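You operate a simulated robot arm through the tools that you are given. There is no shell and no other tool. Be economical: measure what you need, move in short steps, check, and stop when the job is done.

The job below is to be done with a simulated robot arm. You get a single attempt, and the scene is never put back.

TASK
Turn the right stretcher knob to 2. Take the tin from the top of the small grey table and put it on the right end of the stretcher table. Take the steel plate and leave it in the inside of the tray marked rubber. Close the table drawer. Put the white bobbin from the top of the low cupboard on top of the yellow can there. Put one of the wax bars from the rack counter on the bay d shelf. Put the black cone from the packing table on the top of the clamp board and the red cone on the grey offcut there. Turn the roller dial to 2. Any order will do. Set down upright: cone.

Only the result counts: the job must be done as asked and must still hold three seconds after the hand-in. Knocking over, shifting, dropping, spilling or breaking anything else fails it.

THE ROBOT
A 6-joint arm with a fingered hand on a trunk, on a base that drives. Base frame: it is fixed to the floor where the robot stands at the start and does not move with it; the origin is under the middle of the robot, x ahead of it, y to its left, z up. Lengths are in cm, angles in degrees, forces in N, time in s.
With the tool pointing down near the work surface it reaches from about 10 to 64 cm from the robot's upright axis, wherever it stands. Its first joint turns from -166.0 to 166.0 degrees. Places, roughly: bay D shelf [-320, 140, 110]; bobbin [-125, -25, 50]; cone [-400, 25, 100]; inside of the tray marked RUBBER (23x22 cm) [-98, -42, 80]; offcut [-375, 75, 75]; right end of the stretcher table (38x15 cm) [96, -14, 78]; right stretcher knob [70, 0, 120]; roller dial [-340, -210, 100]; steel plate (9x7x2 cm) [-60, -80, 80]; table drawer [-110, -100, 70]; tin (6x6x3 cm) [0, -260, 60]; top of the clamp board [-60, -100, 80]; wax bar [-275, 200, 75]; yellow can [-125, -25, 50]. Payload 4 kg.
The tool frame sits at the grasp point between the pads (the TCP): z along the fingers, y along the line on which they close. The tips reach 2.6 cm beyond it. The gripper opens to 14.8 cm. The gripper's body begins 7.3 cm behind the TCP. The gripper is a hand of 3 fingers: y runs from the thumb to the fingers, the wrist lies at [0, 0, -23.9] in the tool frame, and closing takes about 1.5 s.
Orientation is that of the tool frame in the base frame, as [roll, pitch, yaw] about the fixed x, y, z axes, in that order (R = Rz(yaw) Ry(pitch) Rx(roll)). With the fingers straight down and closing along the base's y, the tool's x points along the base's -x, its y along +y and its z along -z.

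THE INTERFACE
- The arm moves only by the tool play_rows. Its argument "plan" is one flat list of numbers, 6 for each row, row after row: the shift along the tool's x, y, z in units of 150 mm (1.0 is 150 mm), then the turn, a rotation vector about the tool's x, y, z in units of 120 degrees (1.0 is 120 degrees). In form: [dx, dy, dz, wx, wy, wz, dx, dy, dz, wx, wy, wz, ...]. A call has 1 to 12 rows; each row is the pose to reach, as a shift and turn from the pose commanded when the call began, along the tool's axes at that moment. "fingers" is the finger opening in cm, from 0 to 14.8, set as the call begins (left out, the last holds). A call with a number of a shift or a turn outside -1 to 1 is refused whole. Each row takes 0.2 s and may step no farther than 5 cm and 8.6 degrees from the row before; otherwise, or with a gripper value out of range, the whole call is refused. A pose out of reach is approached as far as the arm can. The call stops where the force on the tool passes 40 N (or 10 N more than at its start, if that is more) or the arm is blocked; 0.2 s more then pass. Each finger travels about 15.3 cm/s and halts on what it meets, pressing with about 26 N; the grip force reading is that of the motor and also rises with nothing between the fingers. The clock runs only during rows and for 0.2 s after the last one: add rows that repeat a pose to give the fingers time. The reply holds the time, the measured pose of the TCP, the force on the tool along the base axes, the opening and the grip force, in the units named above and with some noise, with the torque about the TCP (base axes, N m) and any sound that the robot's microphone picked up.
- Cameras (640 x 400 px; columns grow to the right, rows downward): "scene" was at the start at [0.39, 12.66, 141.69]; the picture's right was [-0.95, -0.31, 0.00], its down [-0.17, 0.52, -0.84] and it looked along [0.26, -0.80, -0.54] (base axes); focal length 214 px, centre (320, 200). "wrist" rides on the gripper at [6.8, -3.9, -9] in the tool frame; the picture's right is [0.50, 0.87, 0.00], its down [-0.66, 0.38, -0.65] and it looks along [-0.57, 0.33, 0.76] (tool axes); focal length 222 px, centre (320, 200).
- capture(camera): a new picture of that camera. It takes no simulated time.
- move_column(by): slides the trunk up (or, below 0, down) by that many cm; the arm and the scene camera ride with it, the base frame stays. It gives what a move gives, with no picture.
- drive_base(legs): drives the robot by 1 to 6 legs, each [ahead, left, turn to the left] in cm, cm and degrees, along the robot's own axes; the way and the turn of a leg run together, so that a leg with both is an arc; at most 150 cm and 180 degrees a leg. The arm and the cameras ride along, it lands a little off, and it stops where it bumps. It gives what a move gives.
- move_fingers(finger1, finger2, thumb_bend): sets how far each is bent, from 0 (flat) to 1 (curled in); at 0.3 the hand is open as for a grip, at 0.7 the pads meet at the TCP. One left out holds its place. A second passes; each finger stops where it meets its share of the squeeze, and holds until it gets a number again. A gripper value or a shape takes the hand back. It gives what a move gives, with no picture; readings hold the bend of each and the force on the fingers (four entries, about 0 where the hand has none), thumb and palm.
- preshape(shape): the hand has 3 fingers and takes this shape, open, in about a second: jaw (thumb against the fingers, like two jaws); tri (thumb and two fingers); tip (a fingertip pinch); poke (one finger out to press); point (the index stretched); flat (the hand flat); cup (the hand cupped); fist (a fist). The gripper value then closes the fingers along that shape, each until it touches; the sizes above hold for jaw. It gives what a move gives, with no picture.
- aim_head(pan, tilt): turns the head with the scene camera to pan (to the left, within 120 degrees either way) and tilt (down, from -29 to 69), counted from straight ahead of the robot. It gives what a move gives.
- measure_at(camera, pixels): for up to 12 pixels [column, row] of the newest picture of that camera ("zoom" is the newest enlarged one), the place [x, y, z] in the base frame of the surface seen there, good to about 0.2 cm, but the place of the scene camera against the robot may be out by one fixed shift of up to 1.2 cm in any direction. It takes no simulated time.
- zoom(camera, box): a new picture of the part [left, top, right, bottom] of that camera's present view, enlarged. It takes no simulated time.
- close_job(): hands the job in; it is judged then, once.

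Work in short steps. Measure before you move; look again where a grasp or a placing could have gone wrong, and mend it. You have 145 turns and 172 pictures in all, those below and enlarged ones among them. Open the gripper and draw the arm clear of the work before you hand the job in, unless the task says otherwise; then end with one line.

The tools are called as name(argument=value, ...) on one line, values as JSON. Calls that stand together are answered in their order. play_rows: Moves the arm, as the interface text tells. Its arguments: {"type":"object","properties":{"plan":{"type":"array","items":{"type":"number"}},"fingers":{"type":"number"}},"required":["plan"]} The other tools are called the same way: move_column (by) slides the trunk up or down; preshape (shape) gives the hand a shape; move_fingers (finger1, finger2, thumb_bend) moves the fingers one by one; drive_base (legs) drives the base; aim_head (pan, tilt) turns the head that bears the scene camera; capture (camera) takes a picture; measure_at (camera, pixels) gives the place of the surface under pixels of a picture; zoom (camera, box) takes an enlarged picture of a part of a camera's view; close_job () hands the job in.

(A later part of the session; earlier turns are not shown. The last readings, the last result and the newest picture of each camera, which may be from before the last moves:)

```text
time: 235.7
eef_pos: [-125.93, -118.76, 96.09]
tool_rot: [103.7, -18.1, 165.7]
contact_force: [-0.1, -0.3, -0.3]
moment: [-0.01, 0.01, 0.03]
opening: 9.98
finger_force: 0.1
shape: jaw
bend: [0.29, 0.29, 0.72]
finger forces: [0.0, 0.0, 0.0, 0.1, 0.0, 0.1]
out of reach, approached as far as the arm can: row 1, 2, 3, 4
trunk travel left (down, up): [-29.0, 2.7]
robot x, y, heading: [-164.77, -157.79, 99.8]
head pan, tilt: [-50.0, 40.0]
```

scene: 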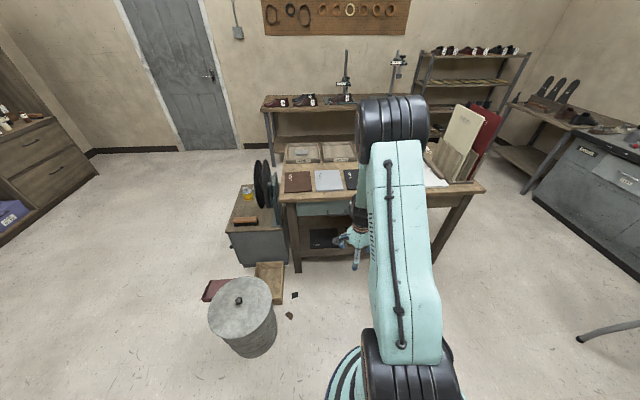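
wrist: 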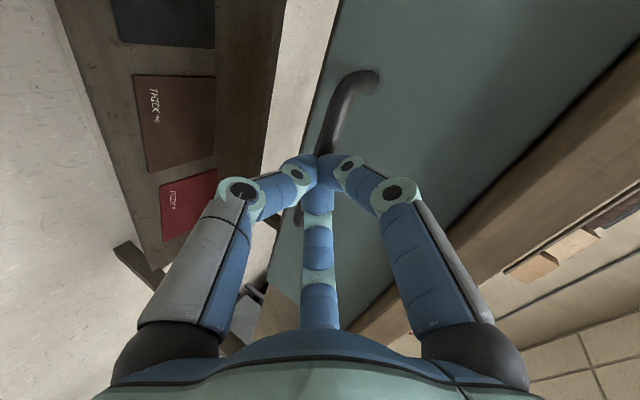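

Rows after the crossing were reachable. I swing further left by 40°.

play_rows(plan=[0, 0, 0, 0.0207, 0.0616, -0.015, 0, 0, 0, 0.0414, 0.1231, -0.03, 0, 0, 0, 0.0622, 0.1847, -0.045, 0, 0, 0, 0.083, 0.2462, -0.06, 0, 0, 0, 0.1036, 0.3078, -0.075])

```text
time: 236.9
eef_pos: [-125.98, -118.86, 95.97]
tool_rot: [103.9, -18.1, -154.3]
contact_force: [0.3, -0.6, -0.2]
moment: [0.01, 0.04, -0.02]
opening: 10.04
finger_force: 0.1
shape: jaw
bend: [0.29, 0.29, 0.72]
finger forces: [0.0, 0.0, 0.1, 0.0, 0.1, 0.1]
trunk travel left (down, up): [-29.0, 2.7]
robot x, y, heading: [-164.71, -158.16, 100.0]
head pan, tilt: [-50.0, 40.0]
```

No flags. Now I tilt down from the left side to vertical.

play_rows(plan=[0, 0, 0, 0.0676, -0.0227, 0, 0, 0, 0, 0.135, -0.0455, 0, 0, 0, 0, 0.2027, -0.068, 0, 0, 0, 0, 0.27, -0.091, 0, 0, 0, 0, 0.338, -0.1137, 0, 0, 0, 0, 0.405, -0.1364, 0, 0, 0, 0, 0.473, -0.159, 0, 0, 0, 0, 0.54, -0.182, 0, 0, 0, 0, 0.608, -0.2046, 0, 0, 0, 0, 0.608, -0.2046, 0])

```text
time: 239.1
eef_pos: [-125.87, -118.91, 95.96]
tool_rot: [-179.7, 0.1, -168.6]
contact_force: [1.0, 0.2, 0.5]
moment: [0.01, -0.01, 0.01]
opening: 10.02
finger_force: 0.0
shape: jaw
bend: [0.29, 0.29, 0.72]
finger forces: [0.0, 0.0, 0.1, 0.1, 0.0, 0.0]
trunk travel left (down, up): [-29.0, 2.7]
robot x, y, heading: [-164.3, -158.12, 100.0]
head pan, tilt: [-50.0, 40.0]
```

The arm is back in its normal posture, level. I raise the hand, then drive to the bench with the roller and turn the arm towards it.

play_rows(plan=[0, 0, -0.3, 0, 0, 0, 0, 0, -0.6, 0, 0, 0, 0, 0, -0.95, 0, 0, 0])

play_rows(plan=[0, 0, -0.3, 0, 0, 0, 0, 0, -0.6, 0, 0, 0, 0, 0, -0.9, 0, 0, 0])

drive_base(legs=[[30.9, 135, 0], [0, 0, -171.4]])

aim_head(pan=-30, tilt=35)

capture(camera="scene")

```text
refused: row 3 steps farther than a row can; nothing moved
```

```text
time: 239.9
eef_pos: [-126.02, -118.82, 109.49]
tool_rot: [-179.9, 0.1, -168.5]
contact_force: [0.4, -0.3, 0.7]
moment: [-0.01, 0.03, -0.01]
opening: 10.0
finger_force: 0.1
shape: jaw
bend: [0.29, 0.29, 0.72]
finger forces: [0.0, 0.0, 0.0, 0.0, 0.0, 0.1]
trunk travel left (down, up): [-29.0, 2.7]
robot x, y, heading: [-164.68, -157.87, 99.8]
head pan, tilt: [-50.0, 40.0]
```

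```text
time: 258.9
eef_pos: [-334.02, -197.52, 109.44]
tool_rot: [-179.9, 0.1, 20.5]
contact_force: [-0.1, 0.2, -0.3]
moment: [-0.02, 0.05, 0.0]
opening: 10.0
finger_force: 0.0
shape: jaw
bend: [0.29, 0.29, 0.72]
finger forces: [0.1, 0.0, 0.0, 0.0, 0.0, 0.1]
trunk travel left (down, up): [-29.0, 2.7]
robot x, y, heading: [-301.89, -152.69, -70.8]
head pan, tilt: [-50.0, 40.0]
```

```text
time: 259.7
eef_pos: [-334.14, -197.51, 109.35]
tool_rot: [-179.9, 0.2, 20.5]
contact_force: [0.5, -0.4, 0.6]
moment: [0.0, -0.02, -0.03]
opening: 10.02
finger_force: 0.1
shape: jaw
bend: [0.29, 0.29, 0.72]
finger forces: [0.0, 0.1, 0.1, 0.0, 0.0, 0.1]
trunk travel left (down, up): [-29.0, 2.7]
robot x, y, heading: [-302.29, -152.73, -71.3]
head pan, tilt: [-30.0, 35.0]
```

```text
91 pictures are left
```

scene: 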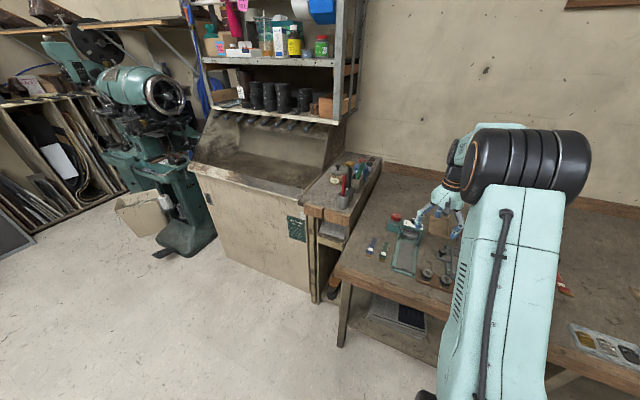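

The roller is at (406,240) in the scene. I take the wrist view and a zoom.

capture(camera="wrist")

zoom(camera="scene", box=[355, 200, 451, 260])

```text
90 pictures are left
```

wrist: 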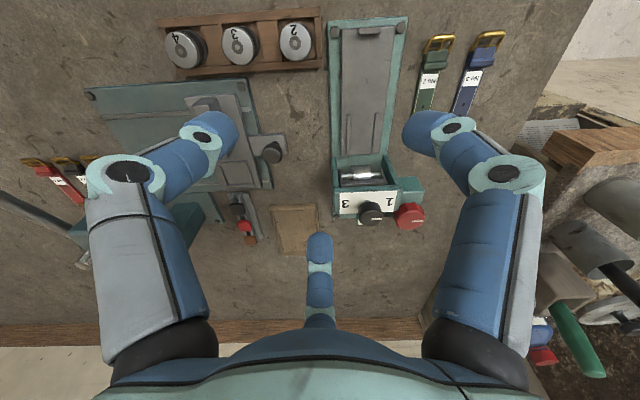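

```text
6.67 times, centred on (403, 230) of scene
```

zoom: 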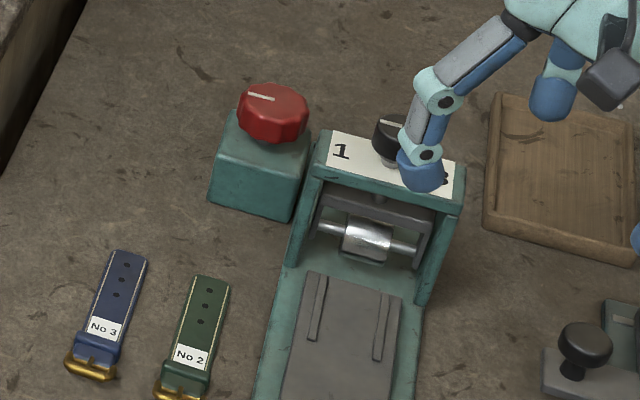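

I zoom the wrist view on the dial and measure.

zoom(camera="wrist", box=[325, 175, 437, 245])

measure_at(camera="wrist", pixels=[[370, 216], [368, 222], [362, 212], [378, 212], [345, 203], [390, 198], [410, 215], [365, 195], [360, 60], [300, 230], [362, 175]])

```text
5.71 times, centred on (381, 210) of wrist
```

zoom: 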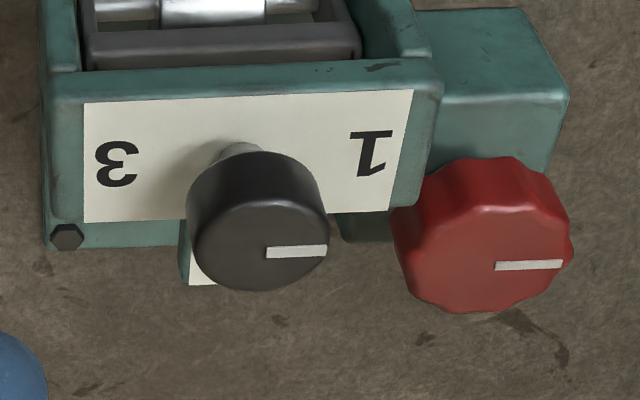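

```text
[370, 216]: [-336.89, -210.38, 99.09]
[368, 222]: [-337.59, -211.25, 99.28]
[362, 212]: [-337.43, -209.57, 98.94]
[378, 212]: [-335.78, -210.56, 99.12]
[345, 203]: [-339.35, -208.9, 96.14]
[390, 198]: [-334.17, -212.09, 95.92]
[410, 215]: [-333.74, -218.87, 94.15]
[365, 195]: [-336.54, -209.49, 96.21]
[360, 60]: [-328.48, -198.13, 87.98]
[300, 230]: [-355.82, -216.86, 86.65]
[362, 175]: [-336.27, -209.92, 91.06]
```

The pointer is at 1; "2" is at the back of the plate, a 90° clockwise turn. Knob centre (-336.8,-210.3), top 99.2, plate 96.1. I drive in and pre-rotate the hand.

drive_base(legs=[[11.25, -6.7, 0]])

play_rows(plan=[0, 0, 0, 0, 0, -0.07, 0, 0, 0, 0, 0, -0.14, 0, 0, 0, 0, 0, -0.21, 0, 0, 0, 0, 0, -0.28, 0, 0, 0, 0, 0, -0.35, 0, 0, 0, 0, 0, -0.42, 0, 0, 0, 0, 0, -0.49], fingers=8)

capture(camera="wrist")

```text
time: 261.0
eef_pos: [-336.77, -210.25, 109.33]
tool_rot: [-179.9, 0.2, 20.4]
contact_force: [0.8, -0.7, -0.6]
moment: [0.02, 0.02, -0.05]
opening: 10.0
finger_force: 0.1
shape: jaw
bend: [0.29, 0.29, 0.72]
finger forces: [0.0, 0.1, 0.0, 0.0, 0.1, 0.0]
trunk travel left (down, up): [-29.0, 2.7]
robot x, y, heading: [-304.68, -165.19, -71.4]
head pan, tilt: [-30.0, 35.0]
```

```text
time: 262.6
eef_pos: [-336.71, -210.07, 109.4]
tool_rot: [-179.9, -0.1, 79.3]
contact_force: [0.1, 0.0, 0.4]
moment: [-0.01, 0.01, -0.01]
opening: 8.08
finger_force: 0.0
shape: jaw
bend: [0.34, 0.34, 0.7]
finger forces: [0.0, 0.1, 0.0, 0.1, 0.0, 0.0]
trunk travel left (down, up): [-29.0, 2.7]
robot x, y, heading: [-304.67, -165.7, -71.3]
head pan, tilt: [-30.0, 35.0]
```

```text
87 pictures are left
```

wrist: 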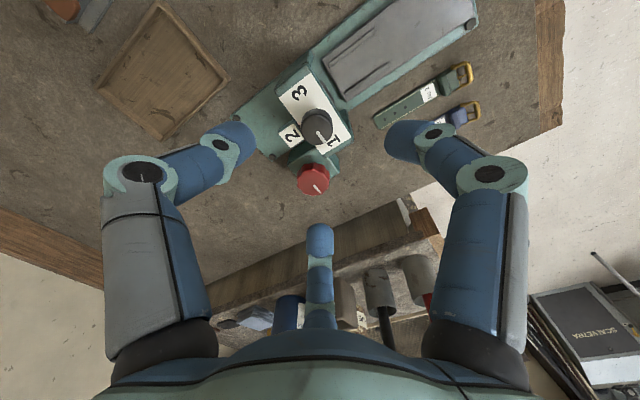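

I zoom on the dial for pointer and number positions.

zoom(camera="wrist", box=[260, 70, 372, 140])

measure_at(camera="zoom", pixels=[[325, 320], [280, 320], [385, 315], [322, 270], [335, 362], [325, 345], [348, 398], [170, 355], [420, 395], [225, 130], [250, 245]])

```text
5.71 times, centred on (316, 105) of wrist
```

zoom: 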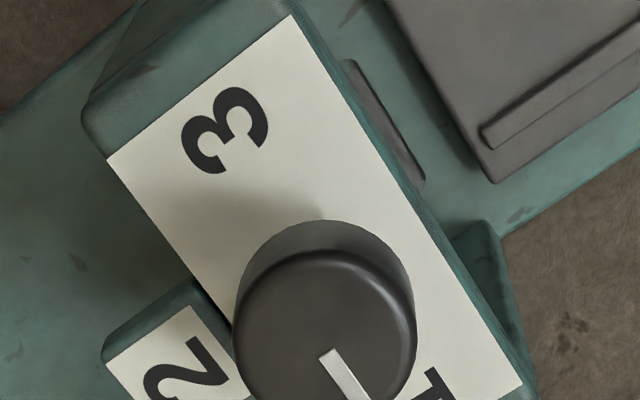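

```text
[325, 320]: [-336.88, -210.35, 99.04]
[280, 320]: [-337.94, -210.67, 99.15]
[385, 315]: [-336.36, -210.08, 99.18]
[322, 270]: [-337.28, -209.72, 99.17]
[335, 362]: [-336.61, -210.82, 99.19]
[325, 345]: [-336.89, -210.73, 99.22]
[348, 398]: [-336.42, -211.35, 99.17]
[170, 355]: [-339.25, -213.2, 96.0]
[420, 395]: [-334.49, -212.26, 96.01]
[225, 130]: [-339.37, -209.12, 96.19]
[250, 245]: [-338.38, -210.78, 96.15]
```

Pointer lies along the plate axis at 1; 2 is 90° clockwise. I descend and grip the knob.

play_rows(plan=[-0.035, -0.007, 0.25, 0, 0, 0, -0.035, -0.007, 0.5, 0, 0, 0, -0.035, -0.007, 0.65, 0, 0, 0, -0.035, -0.007, 0.678, 0, 0, 0])

play_rows(plan=[0, 0, 0, 0, 0, 0, 0, 0, 0, 0, 0, 0, 0, 0, 0, 0, 0, 0, 0, 0, 0, 0, 0, 0, 0, 0, 0, 0, 0, 0], fingers=2)

capture(camera="wrist")

```text
time: 263.6
eef_pos: [-337.03, -210.63, 99.02]
tool_rot: [-179.9, 0.0, 79.1]
contact_force: [-0.4, 0.1, 0.6]
moment: [0.0, -0.06, -0.02]
opening: 8.05
finger_force: 0.2
shape: jaw
bend: [0.34, 0.34, 0.7]
finger forces: [0.0, 0.1, 0.0, 0.0, 0.0, 0.1]
trunk travel left (down, up): [-29.0, 2.7]
robot x, y, heading: [-304.59, -165.58, -71.3]
head pan, tilt: [-30.0, 35.0]
```

```text
time: 264.8
eef_pos: [-337.23, -210.62, 98.91]
tool_rot: [179.9, -0.2, 79.2]
contact_force: [1.6, 1.3, -21.6]
moment: [0.01, -0.04, 0.02]
opening: 1.97
finger_force: 26.3
shape: jaw
bend: [0.74, 0.74, 0.69]
finger forces: [22.4, 22.6, 0.0, 0.0, 22.2, 0.0]
trunk travel left (down, up): [-29.0, 2.7]
robot x, y, heading: [-304.63, -165.55, -71.0]
head pan, tilt: [-30.0, 35.0]
```

```text
85 pictures are left
```

wrist: 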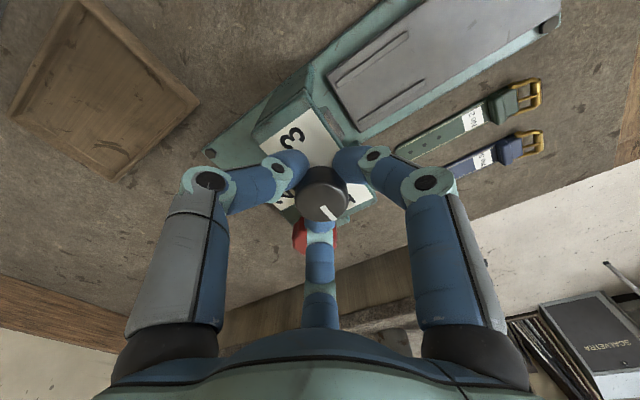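

Gripped. I turn 90° clockwise.

play_rows(plan=[0, 0, 0, 0, 0, 0.068, 0, 0, 0, 0, 0, 0.136, 0, 0, 0, 0, 0, 0.204, 0, 0, 0, 0, 0, 0.272, 0, 0, 0, 0, 0, 0.34, 0, 0, 0, 0, 0, 0.408, 0, 0, 0, 0, 0, 0.476, 0, 0, 0, 0, 0, 0.544, 0, 0, 0, 0, 0, 0.612, 0, 0, 0, 0, 0, 0.68, 0, 0, 0, 0, 0, 0.75, 0, 0, 0, 0, 0, 0.75])

capture(camera="wrist")

```text
time: 267.4
eef_pos: [-337.05, -210.74, 99.06]
tool_rot: [-179.8, 0.1, -11.0]
contact_force: [11.3, 3.6, -37.2]
moment: [0.08, -0.26, 0.02]
opening: 1.75
finger_force: 25.8
shape: jaw
bend: [0.73, 0.73, 0.7]
finger forces: [25.4, 24.8, 0.0, 0.0, 26.0, 0.0]
trunk travel left (down, up): [-29.0, 2.7]
robot x, y, heading: [-304.56, -165.14, -71.2]
head pan, tilt: [-30.0, 35.0]
```

```text
84 pictures are left
```

wrist: 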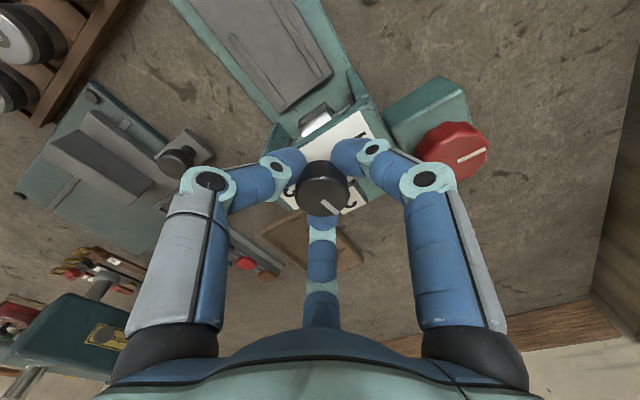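

Pointer now towards the 2. I release, rise, and check.

play_rows(plan=[0, 0, 0, 0, 0, 0, 0, 0, 0, 0, 0, 0, 0, 0, 0, 0, 0, 0, 0, 0, 0, 0, 0, 0, 0, 0, 0, 0, 0, 0], fingers=9)

play_rows(plan=[0, 0, -0.2, 0, 0, 0, 0, 0, -0.45, 0, 0, 0, 0, 0, -0.7, 0, 0, 0])

capture(camera="wrist")

zoom(camera="wrist", box=[264, 70, 376, 140])

```text
time: 268.6
eef_pos: [-337.02, -210.69, 99.15]
tool_rot: [180.0, 0.1, -10.9]
contact_force: [-0.4, 0.7, 0.1]
moment: [0.0, -0.01, 0.04]
opening: 8.92
finger_force: 0.0
shape: jaw
bend: [0.32, 0.32, 0.7]
finger forces: [0.1, 0.1, 0.0, 0.0, 0.0, 0.1]
trunk travel left (down, up): [-29.0, 2.7]
robot x, y, heading: [-304.89, -165.35, -71.1]
head pan, tilt: [-30.0, 35.0]
```

```text
time: 269.4
eef_pos: [-337.07, -210.67, 109.77]
tool_rot: [-179.9, 0.2, -10.8]
contact_force: [0.2, -0.3, -0.1]
moment: [0.03, 0.01, -0.04]
opening: 8.96
finger_force: 0.0
shape: jaw
bend: [0.32, 0.32, 0.7]
finger forces: [0.1, 0.1, 0.1, 0.1, 0.0, 0.0]
trunk travel left (down, up): [-29.0, 2.7]
robot x, y, heading: [-305.21, -165.28, -71.0]
head pan, tilt: [-30.0, 35.0]
```

```text
83 pictures are left
```

wrist: 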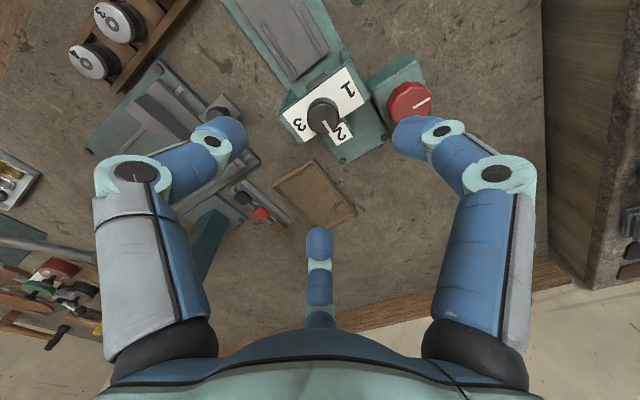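

```text
5.71 times, centred on (320, 105) of wrist
```

zoom: 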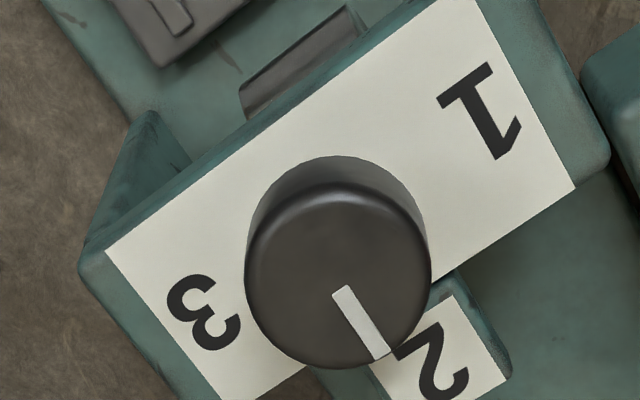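

The dial points at 2. Now I drive back to open floor in front of the packing table and look there.

drive_base(legs=[[-126, 48.7, 0]])

aim_head(pan=-110, tilt=28)

capture(camera="scene")

```text
time: 276.2
eef_pos: [-331.7, -74.44, 109.73]
tool_rot: [179.9, 0.1, -10.6]
contact_force: [1.0, -0.6, -0.2]
moment: [0.0, -0.02, 0.03]
opening: 8.93
finger_force: 0.1
shape: jaw
bend: [0.32, 0.32, 0.7]
finger forces: [0.1, 0.0, 0.0, 0.0, 0.0, 0.1]
trunk travel left (down, up): [-29.0, 2.7]
robot x, y, heading: [-299.2, -28.56, -71.1]
head pan, tilt: [-30.0, 35.0]
```

```text
time: 277.8
eef_pos: [-331.56, -74.22, 109.81]
tool_rot: [-179.9, 0.1, -10.6]
contact_force: [0.8, 0.6, -0.8]
moment: [0.01, 0.03, 0.0]
opening: 8.95
finger_force: 0.0
shape: jaw
bend: [0.32, 0.32, 0.7]
finger forces: [0.1, 0.0, 0.0, 0.0, 0.1, 0.0]
trunk travel left (down, up): [-29.0, 2.7]
robot x, y, heading: [-299.56, -28.87, -71.1]
head pan, tilt: [-110.0, 28.0]
```

```text
81 pictures are left
```

scene: 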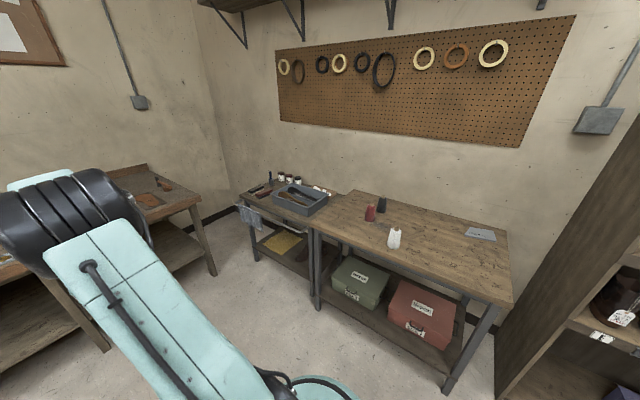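

The packing table shows red cone (370,212), black cone (383,204), white cone (394,238), and a grey offcut at (480,233). I measure these.

measure_at(camera="scene", pixels=[[370, 212], [383, 204], [394, 238], [480, 234], [470, 238], [492, 232], [312, 229], [510, 300], [420, 265], [350, 192], [508, 232], [440, 393]])

zoom(camera="scene", box=[340, 180, 516, 290])

```text
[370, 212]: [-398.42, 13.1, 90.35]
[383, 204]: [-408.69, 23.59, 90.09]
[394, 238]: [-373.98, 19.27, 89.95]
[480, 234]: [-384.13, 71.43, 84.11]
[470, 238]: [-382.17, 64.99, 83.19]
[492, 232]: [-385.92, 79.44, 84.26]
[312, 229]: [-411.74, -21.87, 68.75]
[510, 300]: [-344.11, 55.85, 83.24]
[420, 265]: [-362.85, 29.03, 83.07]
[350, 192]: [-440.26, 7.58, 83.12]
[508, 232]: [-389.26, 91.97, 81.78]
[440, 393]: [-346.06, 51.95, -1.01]
```

```text
3.64 times, centred on (428, 235) of scene
```

zoom: 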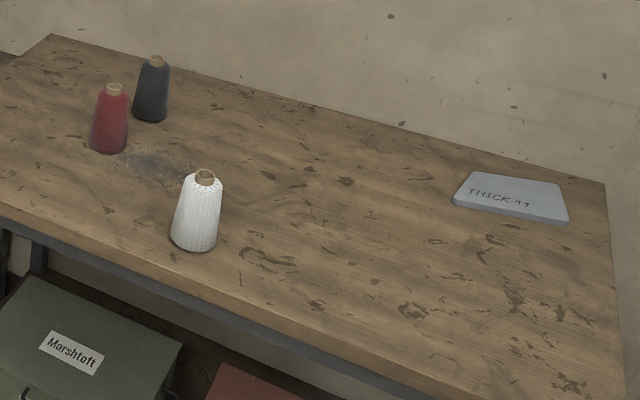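

I measure the offcut's corners and the rack beside the table.

measure_at(camera="zoom", pixels=[[457, 200], [476, 175], [560, 186], [564, 215], [510, 195], [455, 212], [600, 190], [110, 86], [110, 150], [157, 58], [150, 118], [205, 172]])

measure_at(camera="scene", pixels=[[500, 390], [560, 240], [620, 160], [590, 330], [625, 370], [610, 310], [530, 350]])

```text
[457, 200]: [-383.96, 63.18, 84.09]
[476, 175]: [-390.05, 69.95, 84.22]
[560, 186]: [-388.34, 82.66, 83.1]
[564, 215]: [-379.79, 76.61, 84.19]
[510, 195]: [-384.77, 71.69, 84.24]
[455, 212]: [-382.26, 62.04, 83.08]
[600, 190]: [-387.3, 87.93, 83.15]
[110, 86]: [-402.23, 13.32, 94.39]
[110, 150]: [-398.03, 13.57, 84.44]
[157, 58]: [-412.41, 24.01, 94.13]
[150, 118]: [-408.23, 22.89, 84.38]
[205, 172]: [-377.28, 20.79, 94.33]
```

```text
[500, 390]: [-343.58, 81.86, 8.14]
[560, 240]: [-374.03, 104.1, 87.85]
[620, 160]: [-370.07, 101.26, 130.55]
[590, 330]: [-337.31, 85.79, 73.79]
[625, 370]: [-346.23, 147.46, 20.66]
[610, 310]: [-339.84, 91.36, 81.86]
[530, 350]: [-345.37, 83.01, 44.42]
```

Red cone ≈(-399,13), top 95. I turn the arm to face the packing table and drive so the hand is above the red cone.

drive_base(legs=[[0, 0, -90.7], [48.8, -25.5, 0]])

play_rows(plan=[0, 0, -0.05, 0, 0, -0.07, 0, 0, -0.1, 0, 0, -0.14, 0, 0, -0.15, 0, 0, -0.21, 0, 0, -0.15, 0, 0, -0.28, 0, 0, -0.15, 0, 0, -0.35, 0, 0, -0.15, 0, 0, -0.42, 0, 0, -0.15, 0, 0, -0.49], fingers=12)

capture(camera="wrist")

```text
time: 284.9
eef_pos: [-399.69, 14.0, 109.8]
tool_rot: [-180.0, 0.1, -102.1]
contact_force: [-0.3, -0.2, -0.8]
moment: [0.04, -0.02, 0.02]
opening: 8.96
finger_force: 0.1
shape: jaw
bend: [0.32, 0.32, 0.7]
finger forces: [0.0, 0.1, 0.0, 0.1, 0.1, 0.0]
trunk travel left (down, up): [-29.0, 2.7]
robot x, y, heading: [-355.12, -19.85, -162.5]
head pan, tilt: [-110.0, 28.0]
```

```text
time: 286.5
eef_pos: [-399.73, 14.19, 111.96]
tool_rot: [-179.9, 0.0, -43.3]
contact_force: [0.0, 0.0, 0.0]
moment: [0.0, 0.01, 0.03]
opening: 11.99
finger_force: 0.0
shape: jaw
bend: [0.25, 0.25, 0.46]
finger forces: [0.0, 0.0, 0.0, 0.1, 0.1, 0.1]
trunk travel left (down, up): [-29.0, 2.7]
robot x, y, heading: [-355.01, -19.8, -162.7]
head pan, tilt: [-110.0, 28.0]
```

```text
79 pictures are left
```

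wrist: 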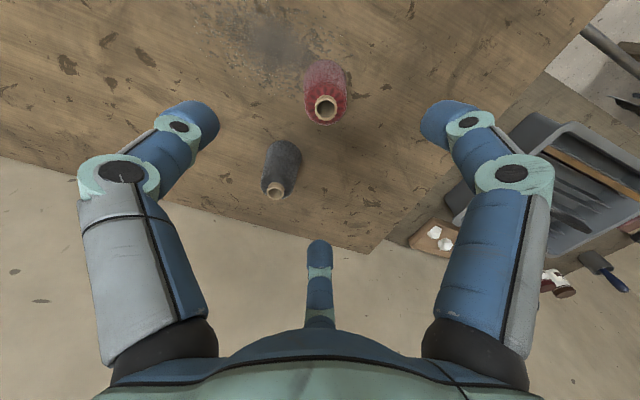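

Red cone top at wrist (326,107), black at (275,190). I measure both.

measure_at(camera="wrist", pixels=[[318, 98], [334, 115], [308, 72], [344, 72], [326, 120], [325, 66], [275, 198], [284, 145], [270, 186], [281, 186], [300, 150], [340, 180]])

zoom(camera="wrist", box=[255, 50, 367, 120])

```text
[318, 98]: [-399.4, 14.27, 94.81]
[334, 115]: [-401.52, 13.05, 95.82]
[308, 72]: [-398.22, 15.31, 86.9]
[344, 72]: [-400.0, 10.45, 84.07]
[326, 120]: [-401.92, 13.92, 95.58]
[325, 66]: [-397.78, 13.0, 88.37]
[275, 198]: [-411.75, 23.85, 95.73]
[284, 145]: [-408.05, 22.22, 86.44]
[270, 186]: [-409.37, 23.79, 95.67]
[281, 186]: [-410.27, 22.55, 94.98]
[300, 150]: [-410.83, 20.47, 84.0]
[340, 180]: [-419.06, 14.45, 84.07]
```

```text
5.71 times, centred on (311, 85) of wrist
```

zoom: 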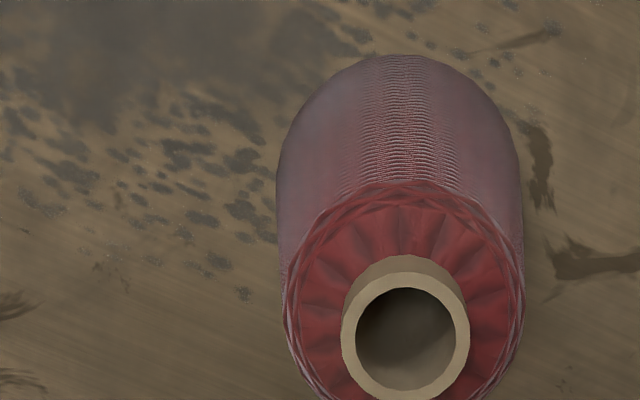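

Red cone axis ≈(-400.4,13.5), height 84→95.7. I descend to z≈90 in two moves and grip.

play_rows(plan=[0, 0.03, 0.3, 0, 0, 0, 0, 0.064, 0.6, 0, 0, 0, 0, 0.064, 0.9, 0, 0, 0])

play_rows(plan=[0, 0, 0.2, 0, 0, 0, 0, 0, 0.4, 0, 0, 0, 0, 0, 0.56, 0, 0, 0])

capture(camera="wrist")

play_rows(plan=[0, 0, 0, 0, 0, 0, 0, 0, 0, 0, 0, 0, 0, 0, 0, 0, 0, 0, 0, 0, 0, 0, 0, 0, 0, 0, 0, 0, 0, 0, 0, 0, 0, 0, 0, 0], fingers=3)

capture(camera="wrist")

```text
time: 287.3
eef_pos: [-400.25, 13.5, 98.52]
tool_rot: [-179.9, 0.0, -43.5]
contact_force: [0.2, 0.2, -0.3]
moment: [0.02, 0.01, -0.02]
opening: 12.0
finger_force: 0.0
shape: jaw
bend: [0.25, 0.25, 0.46]
finger forces: [0.0, 0.0, 0.0, 0.0, 0.0, 0.1]
trunk travel left (down, up): [-29.0, 2.7]
robot x, y, heading: [-355.03, -19.61, -162.6]
head pan, tilt: [-110.0, 28.0]
```

```text
time: 288.1
eef_pos: [-400.39, 13.34, 90.0]
tool_rot: [-179.8, 0.0, -43.4]
contact_force: [0.9, 0.1, 0.5]
moment: [0.03, 0.03, 0.0]
opening: 11.99
finger_force: 0.0
shape: jaw
bend: [0.25, 0.25, 0.46]
finger forces: [0.0, 0.0, 0.1, 0.0, 0.1, 0.1]
trunk travel left (down, up): [-29.0, 2.7]
robot x, y, heading: [-354.89, -19.66, -162.5]
head pan, tilt: [-110.0, 28.0]
```

```text
77 pictures are left
```

wrist: 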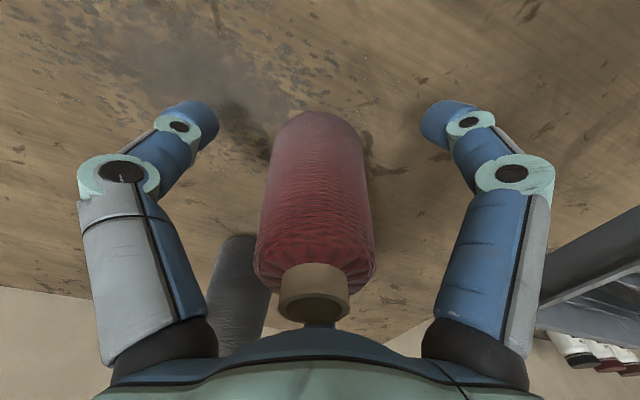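

```text
time: 289.5
eef_pos: [-400.37, 13.28, 90.01]
tool_rot: [-179.9, -0.1, -43.3]
contact_force: [0.2, -0.2, 0.6]
moment: [0.01, -0.01, 0.02]
opening: 5.02
finger_force: 25.7
shape: jaw
bend: [0.77, 0.77, 0.7]
finger forces: [23.0, 23.6, 0.0, 0.1, 23.8, 0.1]
trunk travel left (down, up): [-29.0, 2.7]
robot x, y, heading: [-354.81, -19.39, -162.6]
head pan, tilt: [-110.0, 28.0]
```

```text
76 pictures are left
```

wrist: 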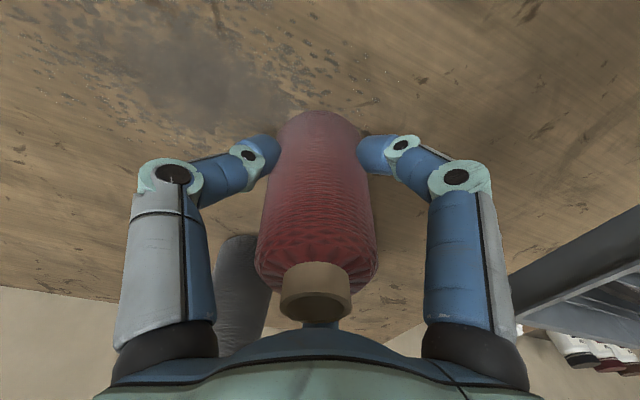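

Gripped (opening 5.0). I lift and drive along the table front to face the offcut.

play_rows(plan=[0, 0, -0.15, 0, 0, 0, 0, 0, -0.4, 0, 0, 0, 0, 0, -0.7, 0, 0, 0, 0, 0, -0.98, 0, 0, 0])

drive_base(legs=[[-40.3, -39.6, 0]])

capture(camera="wrist")

```text
time: 290.5
eef_pos: [-400.27, 13.35, 104.86]
tool_rot: [-180.0, 0.0, -43.4]
contact_force: [0.7, 0.4, -1.9]
moment: [0.01, 0.0, 0.01]
opening: 5.02
finger_force: 26.3
shape: jaw
bend: [0.77, 0.77, 0.7]
finger forces: [22.9, 23.6, 0.1, 0.0, 23.9, 0.0]
trunk travel left (down, up): [-29.0, 2.7]
robot x, y, heading: [-354.77, -19.51, -162.6]
head pan, tilt: [-110.0, 28.0]
```

```text
time: 294.5
eef_pos: [-372.92, 63.32, 104.67]
tool_rot: [179.9, 0.1, -43.7]
contact_force: [0.0, 0.7, -2.4]
moment: [-0.01, 0.0, -0.03]
opening: 5.03
finger_force: 26.1
shape: jaw
bend: [0.77, 0.77, 0.7]
finger forces: [23.0, 23.8, 0.1, 0.0, 24.0, 0.0]
trunk travel left (down, up): [-29.0, 2.7]
robot x, y, heading: [-327.95, 30.0, -162.8]
head pan, tilt: [-110.0, 28.0]
```

```text
75 pictures are left
```

wrist: 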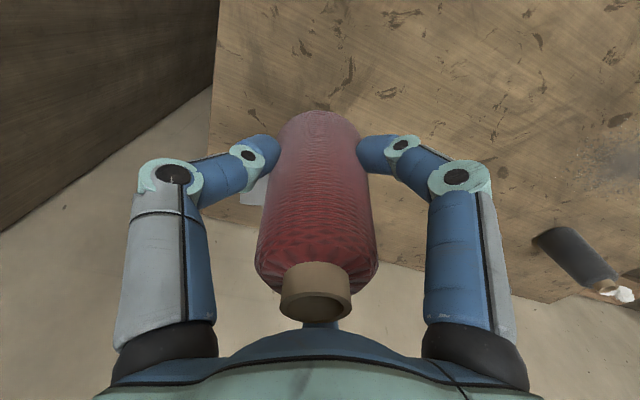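

The offcut is partly hidden at (250,190). I extend outward 13 cm at this height to test the reach.

play_rows(plan=[-0.285, 0.039, 0, 0, 0, 0, -0.57, 0.077, 0, 0, 0, 0, -0.856, 0.116, 0, 0, 0, 0, -0.856, 0.116, 0, 0, 0, 0])

capture(camera="wrist")

```text
time: 295.5
eef_pos: [-383.22, 70.9, 104.92]
tool_rot: [-179.8, 0.0, -43.8]
contact_force: [0.8, -0.1, -1.2]
moment: [0.03, 0.01, 0.01]
opening: 5.01
finger_force: 25.7
shape: jaw
bend: [0.77, 0.77, 0.7]
finger forces: [22.9, 23.6, 0.0, 0.0, 23.8, 0.0]
trunk travel left (down, up): [-29.0, 2.7]
robot x, y, heading: [-327.9, 30.05, -163.0]
head pan, tilt: [-110.0, 28.0]
```

```text
74 pictures are left
```

wrist: 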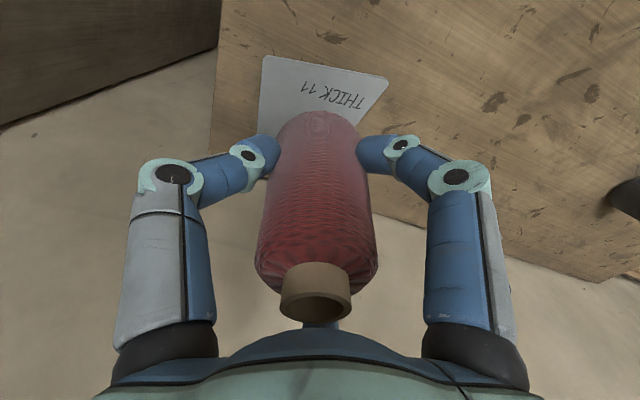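

Reachable without a flag. I measure the offcut corners.

measure_at(camera="wrist", pixels=[[267, 60], [384, 82], [362, 122], [262, 115], [260, 130], [320, 80], [255, 195], [230, 200]])

```text
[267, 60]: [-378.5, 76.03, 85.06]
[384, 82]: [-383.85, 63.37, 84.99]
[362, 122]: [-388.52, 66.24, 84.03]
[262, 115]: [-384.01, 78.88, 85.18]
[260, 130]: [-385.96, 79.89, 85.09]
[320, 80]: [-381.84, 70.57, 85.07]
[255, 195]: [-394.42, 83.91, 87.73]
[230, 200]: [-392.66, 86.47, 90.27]
```

Offcut top z=85.1, centre ≈(-385,72). I shift 1.7 cm towards its middle, then lower with the trunk to keep the arm posture.

play_rows(plan=[-0.06, 0.008, 0, 0, 0, 0, -0.113, 0.016, 0, 0, 0, 0, -0.113, 0.016, 0, 0, 0, 0])

move_column(by=-12.5)

capture(camera="wrist")

```text
time: 296.3
eef_pos: [-383.85, 71.49, 104.84]
tool_rot: [-179.9, 0.1, -43.8]
contact_force: [0.3, -0.3, -1.6]
moment: [-0.02, 0.01, 0.01]
opening: 4.99
finger_force: 26.1
shape: jaw
bend: [0.77, 0.77, 0.7]
finger forces: [22.8, 23.6, 0.1, 0.0, 23.6, 0.0]
out of reach, approached as far as the arm can: row 2, 3
trunk travel left (down, up): [-29.0, 2.7]
robot x, y, heading: [-327.73, 30.02, -163.1]
head pan, tilt: [-110.0, 28.0]
```

```text
time: 297.6
eef_pos: [-381.34, 72.36, 90.79]
tool_rot: [-176.2, -0.9, -43.8]
contact_force: [8.2, -4.5, 20.4]
moment: [-0.16, -0.04, -0.11]
opening: 5.28
finger_force: 26.3
shape: jaw
bend: [0.78, 0.79, 0.7]
finger forces: [30.0, 26.2, 0.0, 0.0, 29.9, 0.1]
trunk travel left (down, up): [-17.3, 14.4]
robot x, y, heading: [-328.01, 30.09, -163.2]
head pan, tilt: [-110.0, 28.0]
stopped: the force on the tool passed its limit at 49 N (the readings are from after the stop); the commanded pose is now the measured one
```

```text
73 pictures are left
```

wrist: 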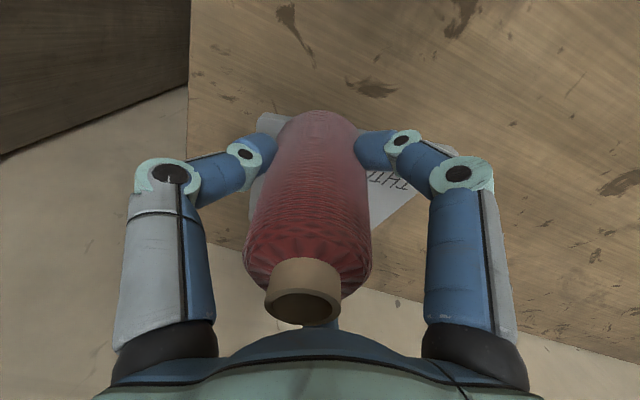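

The hand sagged inward at the reach limit and touched down hard. I ease up and check the offcut's place.

move_column(by=6)

capture(camera="wrist")

measure_at(camera="wrist", pixels=[[268, 95], [263, 130], [400, 120], [440, 140], [385, 220], [258, 210]])

```text
time: 298.6
eef_pos: [-381.41, 72.31, 96.38]
tool_rot: [-176.1, -1.2, -43.7]
contact_force: [0.1, -0.5, -1.6]
moment: [-0.04, 0.0, 0.01]
opening: 5.18
finger_force: 26.2
shape: jaw
bend: [0.78, 0.78, 0.7]
finger forces: [24.8, 25.0, 0.0, 0.1, 24.5, 0.0]
trunk travel left (down, up): [-23.3, 8.4]
robot x, y, heading: [-327.75, 30.16, -163.1]
head pan, tilt: [-110.0, 28.0]
```

```text
72 pictures are left
```

wrist: 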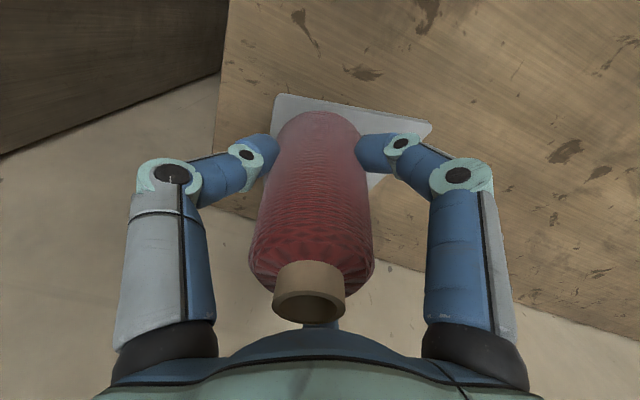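

```text
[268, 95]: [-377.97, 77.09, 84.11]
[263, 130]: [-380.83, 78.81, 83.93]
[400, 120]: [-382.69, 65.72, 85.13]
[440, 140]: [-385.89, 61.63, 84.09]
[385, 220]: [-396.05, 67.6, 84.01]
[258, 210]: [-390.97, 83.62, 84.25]
```

The offcut is still in place. I drive 2 cm nearer the table and level the hand.

drive_base(legs=[[1.2, -1.6, 0]])

play_rows(plan=[0, 0, 0, -0.016, -0.005, 0, 0, 0, 0, -0.0325, -0.01, 0, 0, 0, 0, -0.0325, -0.01, 0])

capture(camera="wrist")

measure_at(camera="wrist", pixels=[[277, 97], [428, 124], [380, 180], [262, 135], [300, 105]])

```text
time: 299.4
eef_pos: [-383.13, 73.62, 96.51]
tool_rot: [-176.2, -1.3, -43.7]
contact_force: [-0.7, 0.4, -1.5]
moment: [-0.02, 0.02, 0.01]
opening: 5.16
finger_force: 26.4
shape: jaw
bend: [0.78, 0.78, 0.7]
finger forces: [24.8, 25.1, 0.0, 0.0, 24.5, 0.0]
trunk travel left (down, up): [-23.3, 8.4]
robot x, y, heading: [-329.33, 31.2, -163.1]
head pan, tilt: [-110.0, 28.0]
```

```text
time: 300.2
eef_pos: [-383.1, 73.58, 96.47]
tool_rot: [179.8, 0.0, -43.7]
contact_force: [0.4, -0.2, -1.4]
moment: [-0.03, 0.02, 0.0]
opening: 5.19
finger_force: 26.2
shape: jaw
bend: [0.78, 0.78, 0.7]
finger forces: [24.9, 25.0, 0.0, 0.0, 24.6, 0.0]
trunk travel left (down, up): [-23.3, 8.4]
robot x, y, heading: [-329.36, 31.17, -163.1]
head pan, tilt: [-110.0, 28.0]
```

```text
71 pictures are left
```

wrist: 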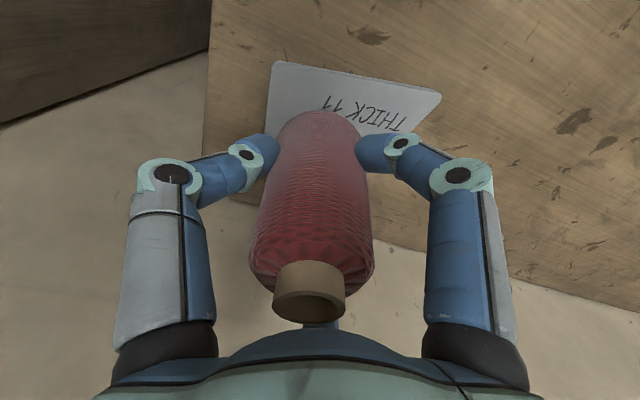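

```text
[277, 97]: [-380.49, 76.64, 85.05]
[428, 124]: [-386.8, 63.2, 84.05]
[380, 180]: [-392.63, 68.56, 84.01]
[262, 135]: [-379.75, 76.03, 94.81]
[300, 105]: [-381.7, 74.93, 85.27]
```

Cone is over the offcut with 3.4 cm to the nearest edge. I lower 5 cm with the trunk.

move_column(by=-5.1)

capture(camera="wrist")

```text
time: 301.1
eef_pos: [-383.12, 73.56, 91.43]
tool_rot: [179.9, -0.1, -43.7]
contact_force: [0.3, 0.6, -2.6]
moment: [-0.02, 0.01, 0.04]
opening: 5.16
finger_force: 25.3
shape: jaw
bend: [0.78, 0.78, 0.7]
finger forces: [24.8, 25.0, 0.1, 0.0, 24.7, 0.0]
trunk travel left (down, up): [-18.2, 13.5]
robot x, y, heading: [-329.91, 31.13, -163.0]
head pan, tilt: [-110.0, 28.0]
```

```text
70 pictures are left
```

wrist: 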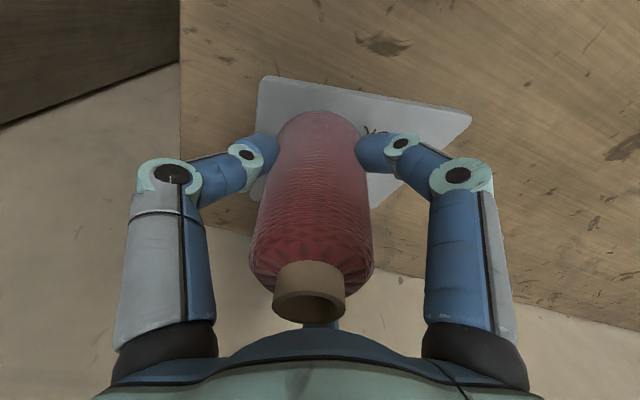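

No contact yet; I lower a little more.

move_column(by=-0.5)

move_column(by=-0.3)

```text
time: 301.7
eef_pos: [-383.2, 73.59, 90.89]
tool_rot: [179.9, 0.1, -43.7]
contact_force: [-1.2, -0.5, 5.1]
moment: [0.12, -0.12, 0.07]
opening: 5.2
finger_force: 25.8
shape: jaw
bend: [0.78, 0.78, 0.7]
finger forces: [25.7, 25.8, 0.0, 0.1, 25.9, 0.0]
trunk travel left (down, up): [-17.7, 14.0]
robot x, y, heading: [-329.66, 31.63, -163.0]
head pan, tilt: [-110.0, 28.0]
```

```text
time: 302.2
eef_pos: [-383.12, 73.55, 90.88]
tool_rot: [180.0, 0.3, -43.6]
contact_force: [-1.8, 1.4, 22.0]
moment: [0.19, -0.14, 0.02]
opening: 5.23
finger_force: 26.4
shape: jaw
bend: [0.78, 0.78, 0.7]
finger forces: [27.2, 28.8, 0.1, 0.0, 29.0, 0.0]
trunk travel left (down, up): [-17.4, 14.3]
robot x, y, heading: [-329.23, 31.28, -163.1]
head pan, tilt: [-110.0, 28.0]
```

In contact with the offcut. I release and rise.

play_rows(plan=[0, 0, 0, 0, 0, 0, 0, 0, 0, 0, 0, 0, 0, 0, 0, 0, 0, 0, 0, 0, 0, 0, 0, 0, 0, 0, 0, 0, 0, 0], fingers=11)

move_column(by=13.5)

capture(camera="wrist")

```text
time: 303.4
eef_pos: [-383.23, 73.59, 90.45]
tool_rot: [179.9, 0.0, -43.7]
contact_force: [-0.4, -0.2, -0.2]
moment: [-0.02, -0.01, 0.03]
opening: 10.97
finger_force: 0.0
shape: jaw
bend: [0.27, 0.27, 0.56]
finger forces: [0.1, 0.1, 0.0, 0.0, 0.0, 0.0]
trunk travel left (down, up): [-17.4, 14.3]
robot x, y, heading: [-329.22, 31.33, -163.2]
head pan, tilt: [-110.0, 28.0]
```

```text
time: 305.0
eef_pos: [-383.09, 73.49, 104.06]
tool_rot: [179.9, 0.0, -43.8]
contact_force: [0.5, -0.4, -0.5]
moment: [0.0, 0.0, -0.01]
opening: 10.97
finger_force: 0.2
shape: jaw
bend: [0.27, 0.27, 0.56]
finger forces: [0.0, 0.0, 0.1, 0.0, 0.0, 0.0]
trunk travel left (down, up): [-30.9, 0.8]
robot x, y, heading: [-329.76, 31.12, -163.1]
head pan, tilt: [-110.0, 28.0]
```

```text
69 pictures are left
```

wrist: 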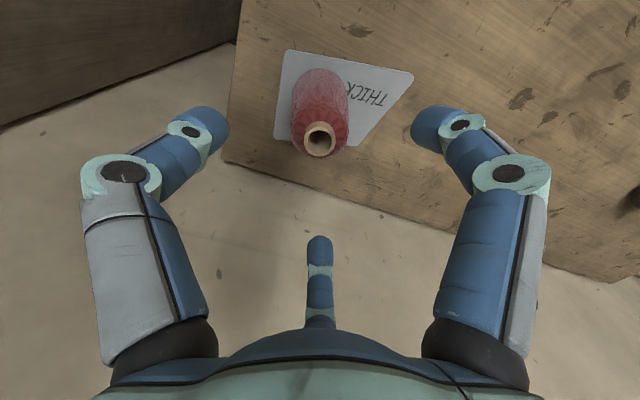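

The red cone stands on the offcut. I retract the arm, back off, and move towards the rack.

play_rows(plan=[0.285, -0.039, 0, 0, 0, 0, 0.57, -0.077, 0, 0, 0, 0, 0.856, -0.116, 0, 0, 0, 0])

drive_base(legs=[[-18.1, 23.9, 0], [-47.8, -36.3, 0]])

aim_head(pan=-80, tilt=20)

capture(camera="scene")

```text
time: 305.8
eef_pos: [-372.66, 65.77, 104.02]
tool_rot: [179.8, 0.0, -43.6]
contact_force: [0.0, -0.5, 0.5]
moment: [-0.01, 0.04, 0.03]
opening: 10.98
finger_force: 0.0
shape: jaw
bend: [0.27, 0.27, 0.56]
finger forces: [0.0, 0.0, 0.0, 0.0, 0.1, 0.1]
trunk travel left (down, up): [-30.9, 0.8]
robot x, y, heading: [-329.42, 31.03, -162.8]
head pan, tilt: [-110.0, 28.0]
```

```text
time: 311.9
eef_pos: [-313.37, 96.86, 104.06]
tool_rot: [180.0, 0.1, -43.6]
contact_force: [0.4, -0.4, -0.3]
moment: [0.03, -0.01, 0.02]
opening: 10.94
finger_force: 0.1
shape: jaw
bend: [0.27, 0.27, 0.56]
finger forces: [0.0, 0.1, 0.1, 0.0, 0.1, 0.1]
trunk travel left (down, up): [-30.9, 0.8]
robot x, y, heading: [-270.16, 62.23, -163.0]
head pan, tilt: [-110.0, 28.0]
```

```text
time: 312.8
eef_pos: [-313.36, 96.82, 103.94]
tool_rot: [179.9, 0.0, -43.7]
contact_force: [0.3, 0.0, 0.5]
moment: [0.03, -0.02, -0.02]
opening: 10.98
finger_force: 0.0
shape: jaw
bend: [0.27, 0.27, 0.56]
finger forces: [0.0, 0.0, 0.0, 0.0, 0.0, 0.0]
trunk travel left (down, up): [-30.9, 0.8]
robot x, y, heading: [-269.91, 62.5, -162.8]
head pan, tilt: [-80.0, 20.0]
```

```text
68 pictures are left
```

scene: 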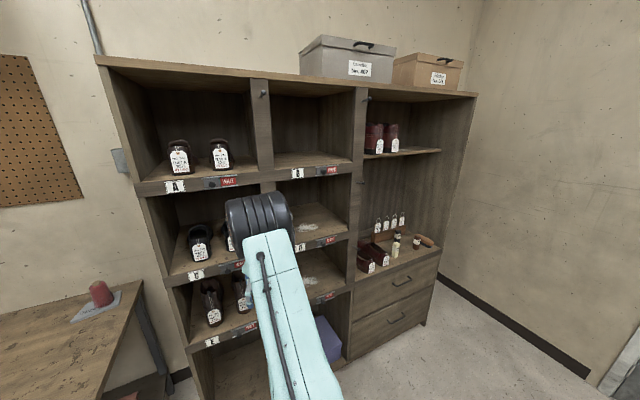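

Bay D is the middle row, second column (label at (297,248)). I zoom on the counter and bay D.

zoom(camera="scene", box=[340, 180, 452, 295])

zoom(camera="scene", box=[260, 150, 380, 260])

measure_at(camera="scene", pixels=[[300, 246], [345, 234], [310, 228], [335, 220], [320, 175], [350, 168], [345, 200], [365, 278], [438, 252], [425, 240], [410, 262], [355, 240]])

```text
3.48 times, centred on (396, 238) of scene
```

zoom: 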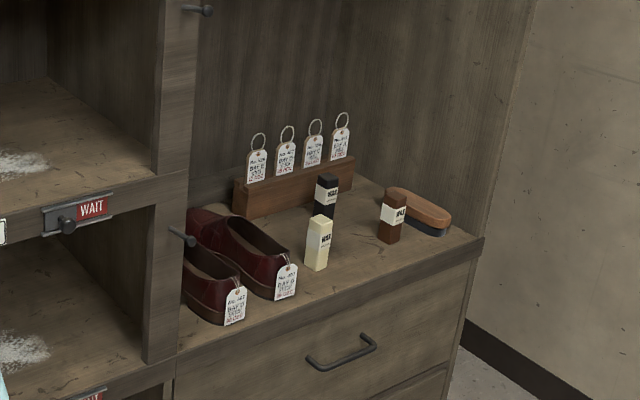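

```text
3.64 times, centred on (320, 205) of scene
```

zoom: 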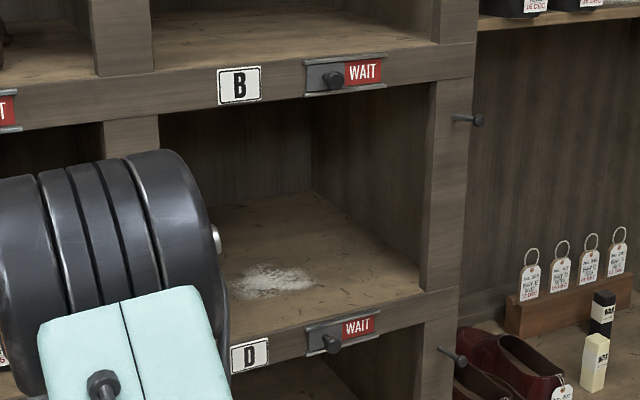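

```text
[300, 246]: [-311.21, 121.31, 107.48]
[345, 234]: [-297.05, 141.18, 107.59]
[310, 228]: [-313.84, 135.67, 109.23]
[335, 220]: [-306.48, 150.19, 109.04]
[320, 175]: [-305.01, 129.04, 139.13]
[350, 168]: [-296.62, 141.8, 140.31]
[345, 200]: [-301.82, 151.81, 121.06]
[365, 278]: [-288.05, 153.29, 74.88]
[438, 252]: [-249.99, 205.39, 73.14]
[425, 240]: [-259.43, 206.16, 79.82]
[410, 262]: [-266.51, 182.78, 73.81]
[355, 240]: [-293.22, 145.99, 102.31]
```

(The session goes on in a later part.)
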